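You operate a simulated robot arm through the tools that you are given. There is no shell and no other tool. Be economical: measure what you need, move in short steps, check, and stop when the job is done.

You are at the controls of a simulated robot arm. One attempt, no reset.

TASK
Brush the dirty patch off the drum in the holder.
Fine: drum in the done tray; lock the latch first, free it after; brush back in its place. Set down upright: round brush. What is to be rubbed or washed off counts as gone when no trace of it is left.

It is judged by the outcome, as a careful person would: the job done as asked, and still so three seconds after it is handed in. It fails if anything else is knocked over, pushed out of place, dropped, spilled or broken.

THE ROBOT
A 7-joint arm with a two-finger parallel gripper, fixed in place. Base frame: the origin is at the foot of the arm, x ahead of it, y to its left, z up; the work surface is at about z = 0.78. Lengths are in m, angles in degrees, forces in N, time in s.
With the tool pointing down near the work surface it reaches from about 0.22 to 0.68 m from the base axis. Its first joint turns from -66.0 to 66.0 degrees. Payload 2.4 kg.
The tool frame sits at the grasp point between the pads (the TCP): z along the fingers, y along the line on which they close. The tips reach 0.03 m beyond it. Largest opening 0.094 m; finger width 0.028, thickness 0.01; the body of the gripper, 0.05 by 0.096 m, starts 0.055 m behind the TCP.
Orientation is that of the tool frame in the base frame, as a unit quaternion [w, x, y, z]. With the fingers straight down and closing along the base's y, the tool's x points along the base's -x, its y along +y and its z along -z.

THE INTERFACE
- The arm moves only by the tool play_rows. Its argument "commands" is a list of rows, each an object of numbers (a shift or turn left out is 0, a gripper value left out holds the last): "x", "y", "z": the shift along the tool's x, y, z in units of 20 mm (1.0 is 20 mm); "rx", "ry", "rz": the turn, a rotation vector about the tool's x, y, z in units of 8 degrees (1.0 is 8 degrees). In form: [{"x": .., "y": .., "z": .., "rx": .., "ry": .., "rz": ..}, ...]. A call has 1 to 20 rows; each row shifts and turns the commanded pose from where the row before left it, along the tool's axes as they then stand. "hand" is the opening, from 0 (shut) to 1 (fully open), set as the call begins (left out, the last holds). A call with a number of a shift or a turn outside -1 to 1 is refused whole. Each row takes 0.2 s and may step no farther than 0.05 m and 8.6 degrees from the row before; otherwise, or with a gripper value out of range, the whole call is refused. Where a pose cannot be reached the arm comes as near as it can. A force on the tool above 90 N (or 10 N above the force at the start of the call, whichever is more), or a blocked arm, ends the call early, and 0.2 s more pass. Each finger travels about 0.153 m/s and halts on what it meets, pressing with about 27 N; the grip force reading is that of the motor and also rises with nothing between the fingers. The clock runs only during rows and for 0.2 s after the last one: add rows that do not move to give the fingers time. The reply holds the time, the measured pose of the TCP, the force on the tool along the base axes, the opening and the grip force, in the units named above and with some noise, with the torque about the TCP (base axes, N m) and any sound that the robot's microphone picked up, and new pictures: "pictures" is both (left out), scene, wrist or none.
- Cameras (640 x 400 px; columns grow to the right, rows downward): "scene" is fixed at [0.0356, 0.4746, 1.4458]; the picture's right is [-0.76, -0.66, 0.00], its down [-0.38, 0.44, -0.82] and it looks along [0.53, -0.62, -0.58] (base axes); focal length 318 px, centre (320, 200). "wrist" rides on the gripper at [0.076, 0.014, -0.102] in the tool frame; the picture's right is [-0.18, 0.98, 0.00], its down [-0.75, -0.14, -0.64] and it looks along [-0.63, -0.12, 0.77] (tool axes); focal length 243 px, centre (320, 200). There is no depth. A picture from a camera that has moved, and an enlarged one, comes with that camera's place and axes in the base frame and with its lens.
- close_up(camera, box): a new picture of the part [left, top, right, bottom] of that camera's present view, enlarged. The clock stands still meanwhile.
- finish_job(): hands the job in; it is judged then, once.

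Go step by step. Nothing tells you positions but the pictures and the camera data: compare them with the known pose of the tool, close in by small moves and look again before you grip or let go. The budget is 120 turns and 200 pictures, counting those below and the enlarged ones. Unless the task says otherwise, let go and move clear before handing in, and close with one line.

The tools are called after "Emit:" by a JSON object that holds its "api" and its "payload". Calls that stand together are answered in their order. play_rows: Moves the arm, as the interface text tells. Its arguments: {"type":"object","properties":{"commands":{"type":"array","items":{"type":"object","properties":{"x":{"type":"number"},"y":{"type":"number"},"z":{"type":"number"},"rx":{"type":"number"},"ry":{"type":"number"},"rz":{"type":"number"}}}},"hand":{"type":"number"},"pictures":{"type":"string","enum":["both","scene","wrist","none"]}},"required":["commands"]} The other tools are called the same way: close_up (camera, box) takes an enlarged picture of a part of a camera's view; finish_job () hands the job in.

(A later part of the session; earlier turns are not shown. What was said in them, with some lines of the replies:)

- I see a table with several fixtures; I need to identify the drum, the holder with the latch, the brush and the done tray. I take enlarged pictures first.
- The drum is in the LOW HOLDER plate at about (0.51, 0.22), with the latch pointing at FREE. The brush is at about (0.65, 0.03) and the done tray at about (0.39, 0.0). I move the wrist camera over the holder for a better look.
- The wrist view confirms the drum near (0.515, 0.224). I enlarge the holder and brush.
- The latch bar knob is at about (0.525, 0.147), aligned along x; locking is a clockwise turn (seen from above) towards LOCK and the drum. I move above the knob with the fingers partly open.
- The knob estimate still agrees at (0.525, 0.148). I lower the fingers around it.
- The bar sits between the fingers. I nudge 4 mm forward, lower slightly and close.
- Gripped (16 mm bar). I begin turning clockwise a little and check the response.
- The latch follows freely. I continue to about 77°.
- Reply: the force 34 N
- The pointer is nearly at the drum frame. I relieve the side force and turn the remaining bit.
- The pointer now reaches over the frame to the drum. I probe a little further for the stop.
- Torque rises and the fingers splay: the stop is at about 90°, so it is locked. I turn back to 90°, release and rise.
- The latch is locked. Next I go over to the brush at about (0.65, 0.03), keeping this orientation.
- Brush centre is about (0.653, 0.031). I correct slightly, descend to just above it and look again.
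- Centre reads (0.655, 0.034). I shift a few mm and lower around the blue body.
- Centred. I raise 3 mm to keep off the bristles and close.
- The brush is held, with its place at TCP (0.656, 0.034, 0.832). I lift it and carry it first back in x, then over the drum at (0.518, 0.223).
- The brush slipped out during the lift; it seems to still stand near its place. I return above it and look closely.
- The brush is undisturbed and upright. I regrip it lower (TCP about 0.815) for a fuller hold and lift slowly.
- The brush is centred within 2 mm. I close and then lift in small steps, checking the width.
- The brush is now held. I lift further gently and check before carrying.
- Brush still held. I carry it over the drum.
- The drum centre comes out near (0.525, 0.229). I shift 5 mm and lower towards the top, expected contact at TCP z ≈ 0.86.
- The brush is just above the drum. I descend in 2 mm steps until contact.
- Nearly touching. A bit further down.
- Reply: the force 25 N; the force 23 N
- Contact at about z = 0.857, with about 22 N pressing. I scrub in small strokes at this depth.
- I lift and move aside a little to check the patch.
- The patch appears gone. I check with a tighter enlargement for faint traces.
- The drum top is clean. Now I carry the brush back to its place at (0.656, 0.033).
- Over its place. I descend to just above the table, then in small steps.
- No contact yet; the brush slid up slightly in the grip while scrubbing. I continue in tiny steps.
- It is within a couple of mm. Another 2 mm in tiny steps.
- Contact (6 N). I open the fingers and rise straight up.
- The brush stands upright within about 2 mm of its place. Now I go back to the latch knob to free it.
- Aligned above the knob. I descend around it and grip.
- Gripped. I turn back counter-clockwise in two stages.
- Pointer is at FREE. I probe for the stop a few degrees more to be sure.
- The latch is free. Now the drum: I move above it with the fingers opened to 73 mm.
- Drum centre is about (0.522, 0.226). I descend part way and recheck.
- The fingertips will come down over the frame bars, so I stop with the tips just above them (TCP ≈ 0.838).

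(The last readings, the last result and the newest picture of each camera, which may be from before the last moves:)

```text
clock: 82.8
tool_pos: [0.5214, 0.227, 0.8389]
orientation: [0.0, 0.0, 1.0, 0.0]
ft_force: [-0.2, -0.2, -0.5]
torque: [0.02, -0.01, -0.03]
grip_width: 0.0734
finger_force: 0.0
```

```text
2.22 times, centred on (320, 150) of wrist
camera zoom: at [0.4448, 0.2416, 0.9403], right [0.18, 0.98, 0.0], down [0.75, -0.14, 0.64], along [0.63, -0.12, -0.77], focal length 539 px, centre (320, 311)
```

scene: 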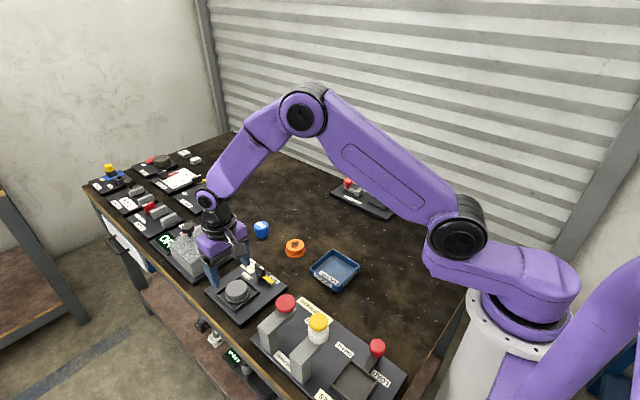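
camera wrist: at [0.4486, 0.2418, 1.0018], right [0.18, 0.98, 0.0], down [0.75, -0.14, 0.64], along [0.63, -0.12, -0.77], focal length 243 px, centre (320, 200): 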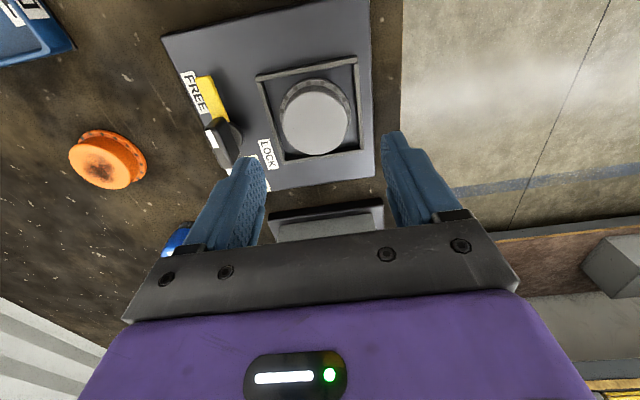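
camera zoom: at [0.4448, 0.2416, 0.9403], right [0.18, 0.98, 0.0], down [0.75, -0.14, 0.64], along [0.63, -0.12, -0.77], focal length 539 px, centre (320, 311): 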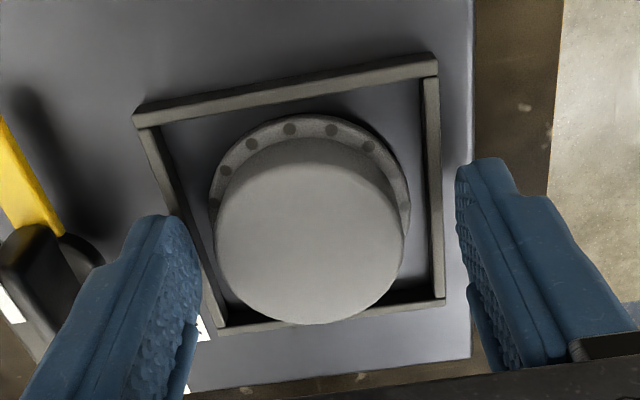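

Drum is centred in y; 3 mm back in x, then close and check.

Emit:
{"api": "play_rows", "payload": {"commands": [{"x": 0.12}, {}], "pictures": "none"}}

Emit:
{"api": "play_rows", "payload": {"commands": [{}, {}, {}], "hand": 0.0, "pictures": "wrist"}}

Emit:
{"api": "close_up", "payload": {"camera": "scene", "box": [190, 250, 290, 320]}}

```text
clock: 83.4
tool_pos: [0.519, 0.2277, 0.8375]
orientation: [0.0, 0.0, 1.0, -0.001]
ft_force: [-0.5, 0.5, 0.4]
torque: [0.0, 0.04, -0.01]
grip_width: 0.0733
finger_force: 0.0
```

```text
clock: 84.2
tool_pos: [0.5184, 0.2271, 0.8376]
orientation: [0.0, 0.001, 1.0, 0.0]
ft_force: [-0.1, -0.5, 1.3]
torque: [-0.06, 0.03, -0.02]
grip_width: 0.0498
finger_force: 27.0
camera wrist: at [0.4422, 0.2415, 0.9404], right [0.18, 0.98, 0.0], down [0.75, -0.14, 0.64], along [0.63, -0.12, -0.77], focal length 243 px, centre (320, 200)
```

wrist: 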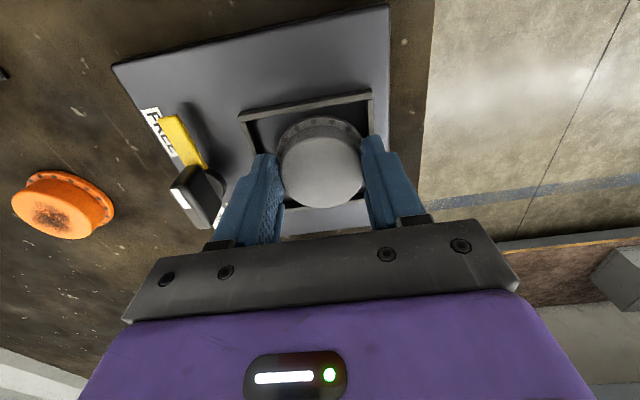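

```text
5.71 times, centred on (240, 285) of scene
camera zoom: at [0.0355, 0.4746, 1.4458], right [-0.76, -0.66, 0.0], down [-0.38, 0.44, -0.82], along [0.53, -0.62, -0.58], focal length 1820 px, centre (777, -286)
```

zoom: 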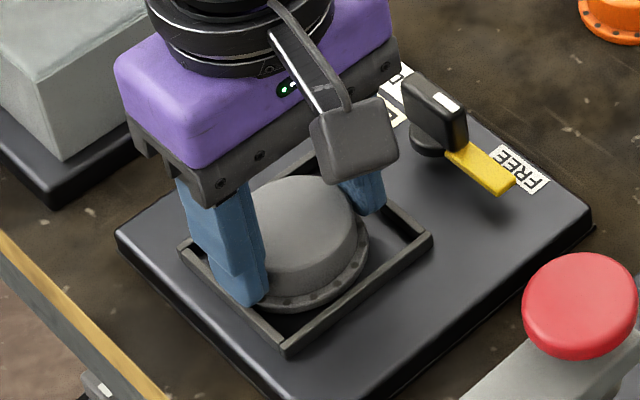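

Gripped at 50 mm. I lift slowly and check for slip.

Emit:
{"api": "play_rows", "payload": {"commands": [{"z": -0.15}, {"z": -0.25}, {"z": -0.3}, {"z": -0.3}, {}], "pictures": "wrist"}}

Emit:
{"api": "close_up", "payload": {"camera": "scene", "box": [190, 240, 290, 320]}}

```text
clock: 85.4
tool_pos: [0.5193, 0.2273, 0.859]
orientation: [-0.001, 0.0, 1.0, 0.0]
ft_force: [-0.7, -0.2, -0.8]
torque: [-0.01, -0.03, -0.01]
grip_width: 0.0501
finger_force: 27.0
camera wrist: at [0.4424, 0.2413, 0.9604], right [0.18, 0.98, 0.0], down [0.75, -0.14, 0.64], along [0.63, -0.12, -0.77], focal length 243 px, centre (320, 200)
```

wrist: 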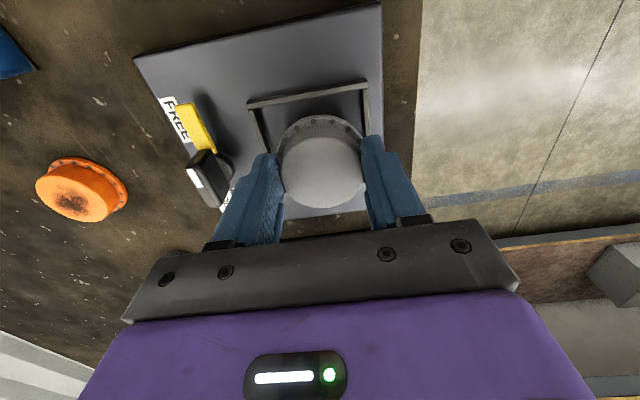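

```text
5.00 times, centred on (240, 280) of scene
camera zoom: at [0.0356, 0.4746, 1.4458], right [-0.76, -0.66, 0.0], down [-0.38, 0.44, -0.82], along [0.53, -0.62, -0.58], focal length 1592 px, centre (720, -200)
```

zoom: 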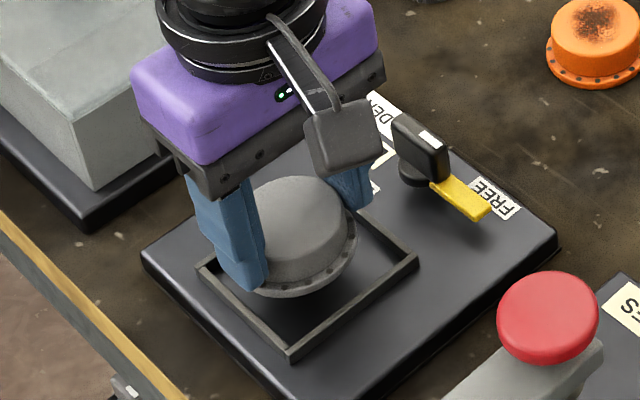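

The drum is held. I lift to z ≈ 0.92 and carry it toward the done tray near (0.397, 0.0).

Emit:
{"api": "play_rows", "payload": {"commands": [{"z": -0.5}, {"z": -0.7}, {"z": -0.7}, {"z": -0.7}, {"z": -0.4}, {"y": -0.4}, {"y": -0.7}, {"y": -0.8}, {"y": -0.8}, {"y": -0.8}, {"y": -0.8}, {"y": -0.8}, {"y": -0.8}, {"y": -0.5}, {}], "pictures": "none"}}

Emit:
{"api": "play_rows", "payload": {"commands": [{"x": 0.4, "y": -0.3}, {"x": 0.7, "y": -0.6}, {"x": 0.7, "y": -0.6}, {"x": 0.7, "y": -0.6}, {"x": 0.7, "y": -0.6}, {"x": 0.7, "y": -0.6}, {"x": 0.7, "y": -0.6}, {"x": 0.7, "y": -0.6}, {"x": 0.5, "y": -0.3}, {"x": 0.3, "y": -0.1}, {}]}}

Emit:
{"api": "close_up", "payload": {"camera": "scene", "box": [270, 210, 390, 300]}}

```text
clock: 88.6
tool_pos: [0.5176, 0.0985, 0.918]
orientation: [0.0, 0.001, 1.0, 0.0]
ft_force: [0.3, -0.1, -0.6]
torque: [0.0, -0.01, 0.02]
grip_width: 0.0497
finger_force: 26.6
```

```text
clock: 91.0
tool_pos: [0.3978, 0.001, 0.9187]
orientation: [0.0, 0.0, 1.0, 0.0]
ft_force: [0.6, 0.5, -0.5]
torque: [-0.02, 0.0, 0.0]
grip_width: 0.0497
finger_force: 26.7
camera wrist: at [0.32, 0.0155, 1.0204], right [0.18, 0.98, 0.0], down [0.75, -0.14, 0.64], along [0.63, -0.12, -0.77], focal length 243 px, centre (320, 200)
```

scene: 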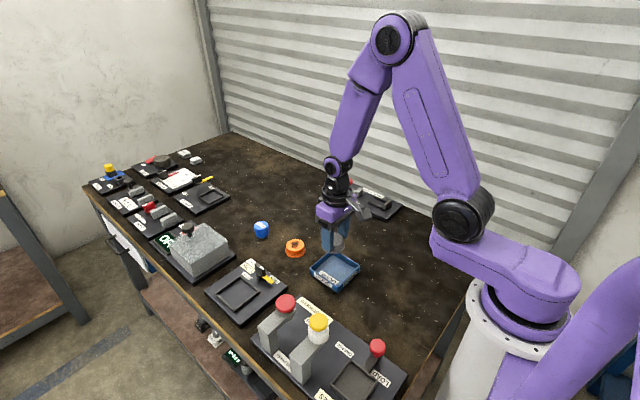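
wrist: 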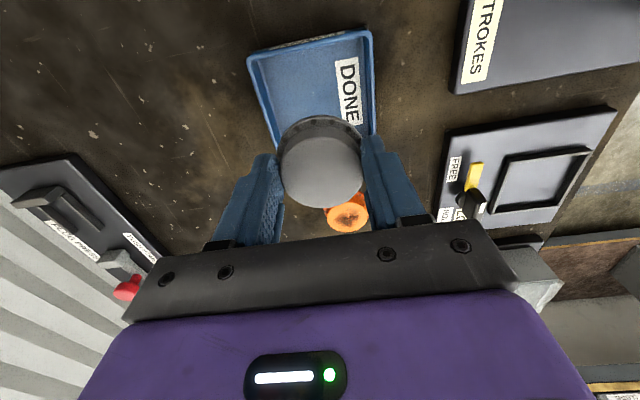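

```text
4.44 times, centred on (330, 255) of scene
camera zoom: at [0.0356, 0.4746, 1.4458], right [-0.76, -0.66, 0.0], down [-0.38, 0.44, -0.82], along [0.53, -0.62, -0.58], focal length 1415 px, centre (276, -44)
```

zoom: 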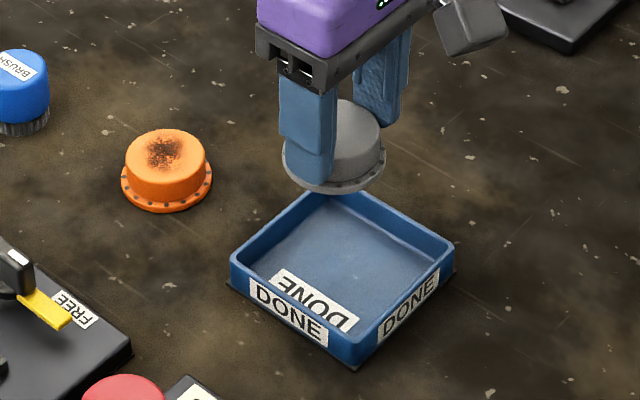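

Tray centre reads about (0.395, 0.001). I lower the drum, then feel for the floor in small steps.

Emit:
{"api": "play_rows", "payload": {"commands": [{"x": 0.12, "z": 0.5}, {"z": 0.7}, {"z": 0.7}, {"z": 0.7}, {"z": 0.6}, {"z": 0.4}, {}], "pictures": "wrist"}}

Emit:
{"api": "close_up", "payload": {"camera": "scene", "box": [280, 220, 380, 300]}}

```text
clock: 92.6
tool_pos: [0.3938, 0.001, 0.8461]
orientation: [0.0, -0.001, 1.0, 0.0]
ft_force: [0.4, 0.6, -0.6]
torque: [0.04, 0.0, 0.02]
grip_width: 0.0499
finger_force: 26.8
camera wrist: at [0.317, 0.0153, 0.9479], right [0.18, 0.98, 0.0], down [0.75, -0.14, 0.64], along [0.63, -0.12, -0.77], focal length 243 px, centre (320, 200)
```

wrist: 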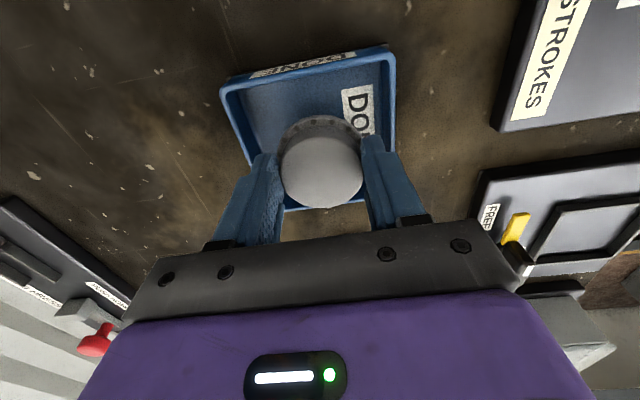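

```text
5.00 times, centred on (330, 260) of scene
camera zoom: at [0.0356, 0.4746, 1.4458], right [-0.76, -0.66, 0.0], down [-0.38, 0.44, -0.82], along [0.53, -0.62, -0.58], focal length 1592 px, centre (270, -100)
```

zoom: 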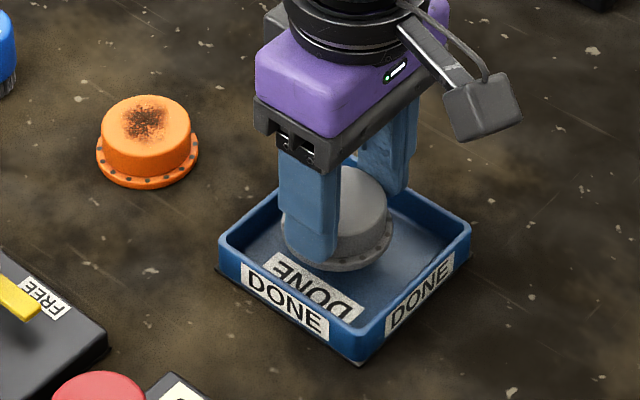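

Well over the tray. I lower in small steps to contact.

Emit:
{"api": "play_rows", "payload": {"commands": [{"z": 0.2}, {"z": 0.2}, {"z": 0.1}, {}], "pictures": "none"}}

Emit:
{"api": "play_rows", "payload": {"commands": [{"z": 0.1}, {"z": 0.1}, {}], "pictures": "none"}}

Emit:
{"api": "close_up", "payload": {"camera": "scene", "box": [280, 220, 380, 300]}}

```text
clock: 93.6
tool_pos: [0.3941, 0.0023, 0.8355]
orientation: [-0.001, 0.0, 1.0, 0.0]
ft_force: [-0.8, -0.2, 0.3]
torque: [-0.02, 0.0, 0.01]
grip_width: 0.0497
finger_force: 26.9
```

```text
clock: 94.4
tool_pos: [0.3938, 0.0005, 0.8322]
orientation: [0.0, 0.0, 1.0, 0.0]
ft_force: [0.0, -0.3, -0.2]
torque: [-0.02, 0.01, 0.0]
grip_width: 0.0499
finger_force: 26.5
```

```text
5.00 times, centred on (330, 260) of scene
camera zoom: at [0.0356, 0.4746, 1.4458], right [-0.76, -0.66, 0.0], down [-0.38, 0.44, -0.82], along [0.53, -0.62, -0.58], focal length 1592 px, centre (270, -100)
```

zoom: 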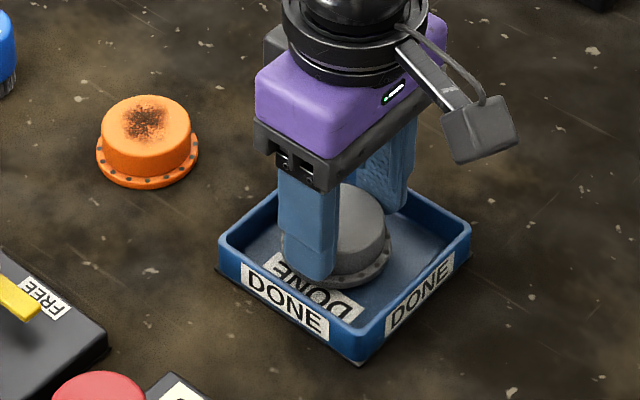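

Emit:
{"api": "play_rows", "payload": {"commands": [{"z": 0.1}, {"z": 0.1}, {}], "pictures": "none"}}

Emit:
{"api": "play_rows", "payload": {"commands": [{"z": 0.08}, {}], "pictures": "none"}}

```text
clock: 95.2
tool_pos: [0.3939, 0.0014, 0.8275]
orientation: [0.001, 0.0, 1.0, 0.0]
ft_force: [0.7, -1.0, -1.1]
torque: [0.03, 0.0, 0.01]
grip_width: 0.0497
finger_force: 26.9
```

```text
clock: 95.8
tool_pos: [0.3943, 0.0009, 0.8263]
orientation: [0.0, 0.0, 1.0, -0.001]
ft_force: [0.3, -0.6, -0.2]
torque: [0.01, 0.04, 0.0]
grip_width: 0.0501
finger_force: 27.0
```

Still no contact; I continue by 1.5 mm steps.

Emit:
{"api": "play_rows", "payload": {"commands": [{"z": 0.08}, {}], "pictures": "none"}}

Emit:
{"api": "play_rows", "payload": {"commands": [{"z": 0.08}, {}], "pictures": "none"}}

Emit:
{"api": "close_up", "payload": {"camera": "scene", "box": [280, 220, 380, 300]}}

```text
clock: 96.4
tool_pos: [0.3944, 0.0017, 0.8258]
orientation: [0.001, -0.001, 1.0, -0.001]
ft_force: [-0.3, 4.5, 25.1]
torque: [0.16, -0.11, 0.03]
grip_width: 0.0497
finger_force: 27.0
```

```text
clock: 97.0
tool_pos: [0.3946, 0.0004, 0.8237]
orientation: [0.002, 0.0, 1.0, 0.0]
ft_force: [1.8, 4.4, 25.0]
torque: [0.16, -0.26, -0.01]
grip_width: 0.0497
finger_force: 26.7
```

```text
5.00 times, centred on (330, 260) of scene
camera zoom: at [0.0353, 0.4747, 1.4457], right [-0.76, -0.66, 0.0], down [-0.38, 0.44, -0.82], along [0.53, -0.62, -0.58], focal length 1592 px, centre (270, -100)
```

zoom: 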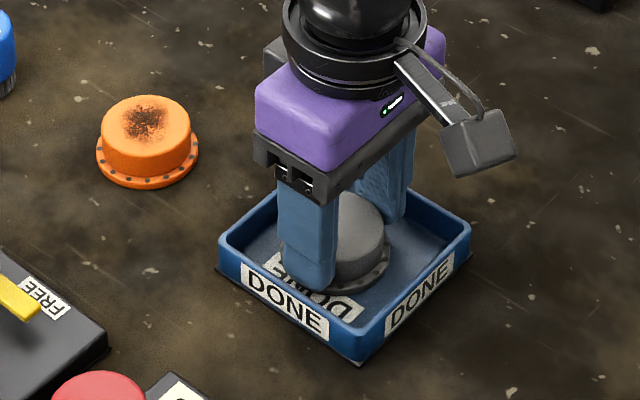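

The drum is on the tray floor. I relieve 2 mm, open modestly (62 mm) and rise.

Emit:
{"api": "play_rows", "payload": {"commands": [{"z": -0.1}, {}], "pictures": "none"}}

Emit:
{"api": "play_rows", "payload": {"commands": [{}, {}, {}], "hand": 0.66, "pictures": "none"}}

Emit:
{"api": "play_rows", "payload": {"commands": [{"z": -0.3}, {"z": -0.5}, {"z": -0.8}, {"z": -1}, {"z": -1}, {"z": -1}, {"z": -1}, {"z": -1}, {"z": -1}, {}]}}

Emit:
{"api": "close_up", "payload": {"camera": "scene", "box": [200, 210, 380, 330]}}

Emit:
{"api": "close_up", "payload": {"camera": "wrist", "box": [220, 0, 420, 140]}}

```text
clock: 97.6
tool_pos: [0.3932, -0.0001, 0.8258]
orientation: [0.0, 0.0, 1.0, 0.001]
ft_force: [0.3, 0.1, -0.5]
torque: [0.01, 0.0, 0.0]
grip_width: 0.0497
finger_force: 26.5
```

```text
clock: 98.4
tool_pos: [0.3936, 0.0011, 0.8263]
orientation: [0.0, 0.0, 1.0, 0.0]
ft_force: [0.6, 0.2, 0.1]
torque: [0.03, -0.01, 0.02]
grip_width: 0.0617
finger_force: 0.1
```

```text
clock: 100.6
tool_pos: [0.394, 0.0015, 0.9775]
orientation: [-0.001, 0.0, 1.0, -0.001]
ft_force: [0.4, -0.2, 0.9]
torque: [-0.02, -0.01, -0.02]
grip_width: 0.0622
finger_force: 0.0
camera wrist: at [0.3176, 0.0152, 1.0786], right [0.18, 0.98, 0.0], down [0.75, -0.14, 0.64], along [0.63, -0.12, -0.77], focal length 243 px, centre (320, 200)
```

scene: 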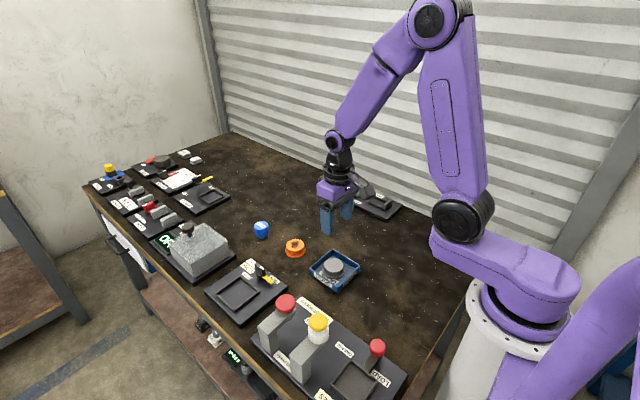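
wrist: 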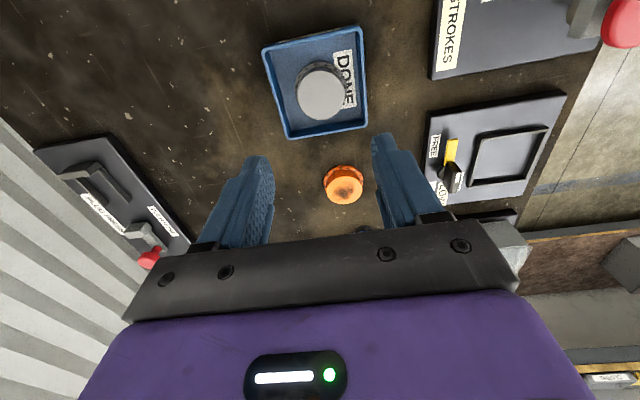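

```text
3.33 times, centred on (290, 270) of scene
camera zoom: at [0.0356, 0.4746, 1.4458], right [-0.76, -0.66, 0.0], down [-0.38, 0.44, -0.82], along [0.53, -0.62, -0.58], focal length 1062 px, centre (420, -33)
```

zoom: 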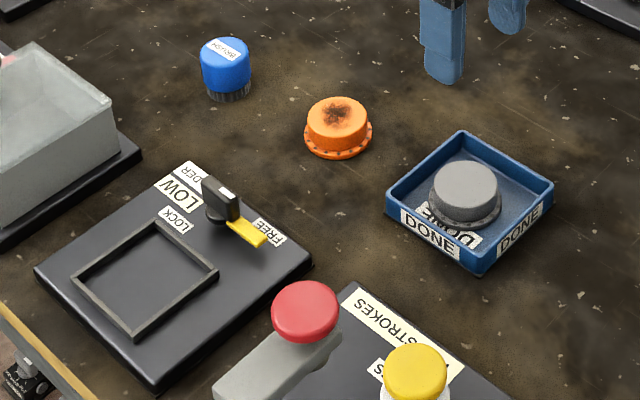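

```text
2.86 times, centred on (320, 70) of wrist
camera zoom: at [0.3176, 0.0152, 1.0786], right [0.18, 0.98, 0.0], down [0.75, -0.14, 0.64], along [0.63, -0.12, -0.77], focal length 693 px, centre (320, 571)
```

zoom: 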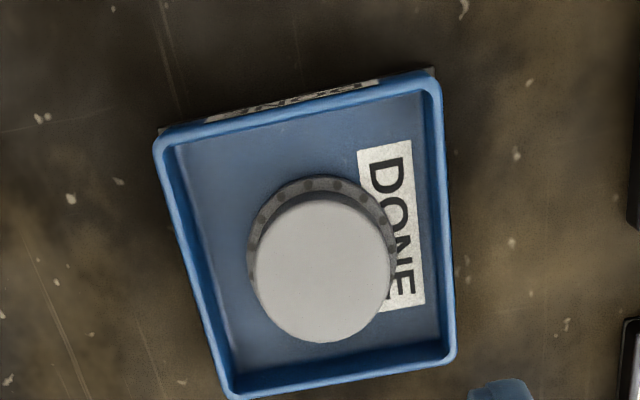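

The clean drum is in the done tray, the latch points to FREE, the brush stands upright at its place and the arm is clear, so I hand the job in.

Emit:
{"api": "finish_job", "payload": {}}

```text
The job is handed in.
```

The drum's dirty patch is brushed off with no visible trace, and the drum is in the done tray. The latch was locked before brushing and freed after, and the round brush is back upright within about 2 mm of its place. The brush slipped out of the grip on the first lift but stayed standing in its place. The holder plate moved about 2 mm while I freed the latch, and I left it there.
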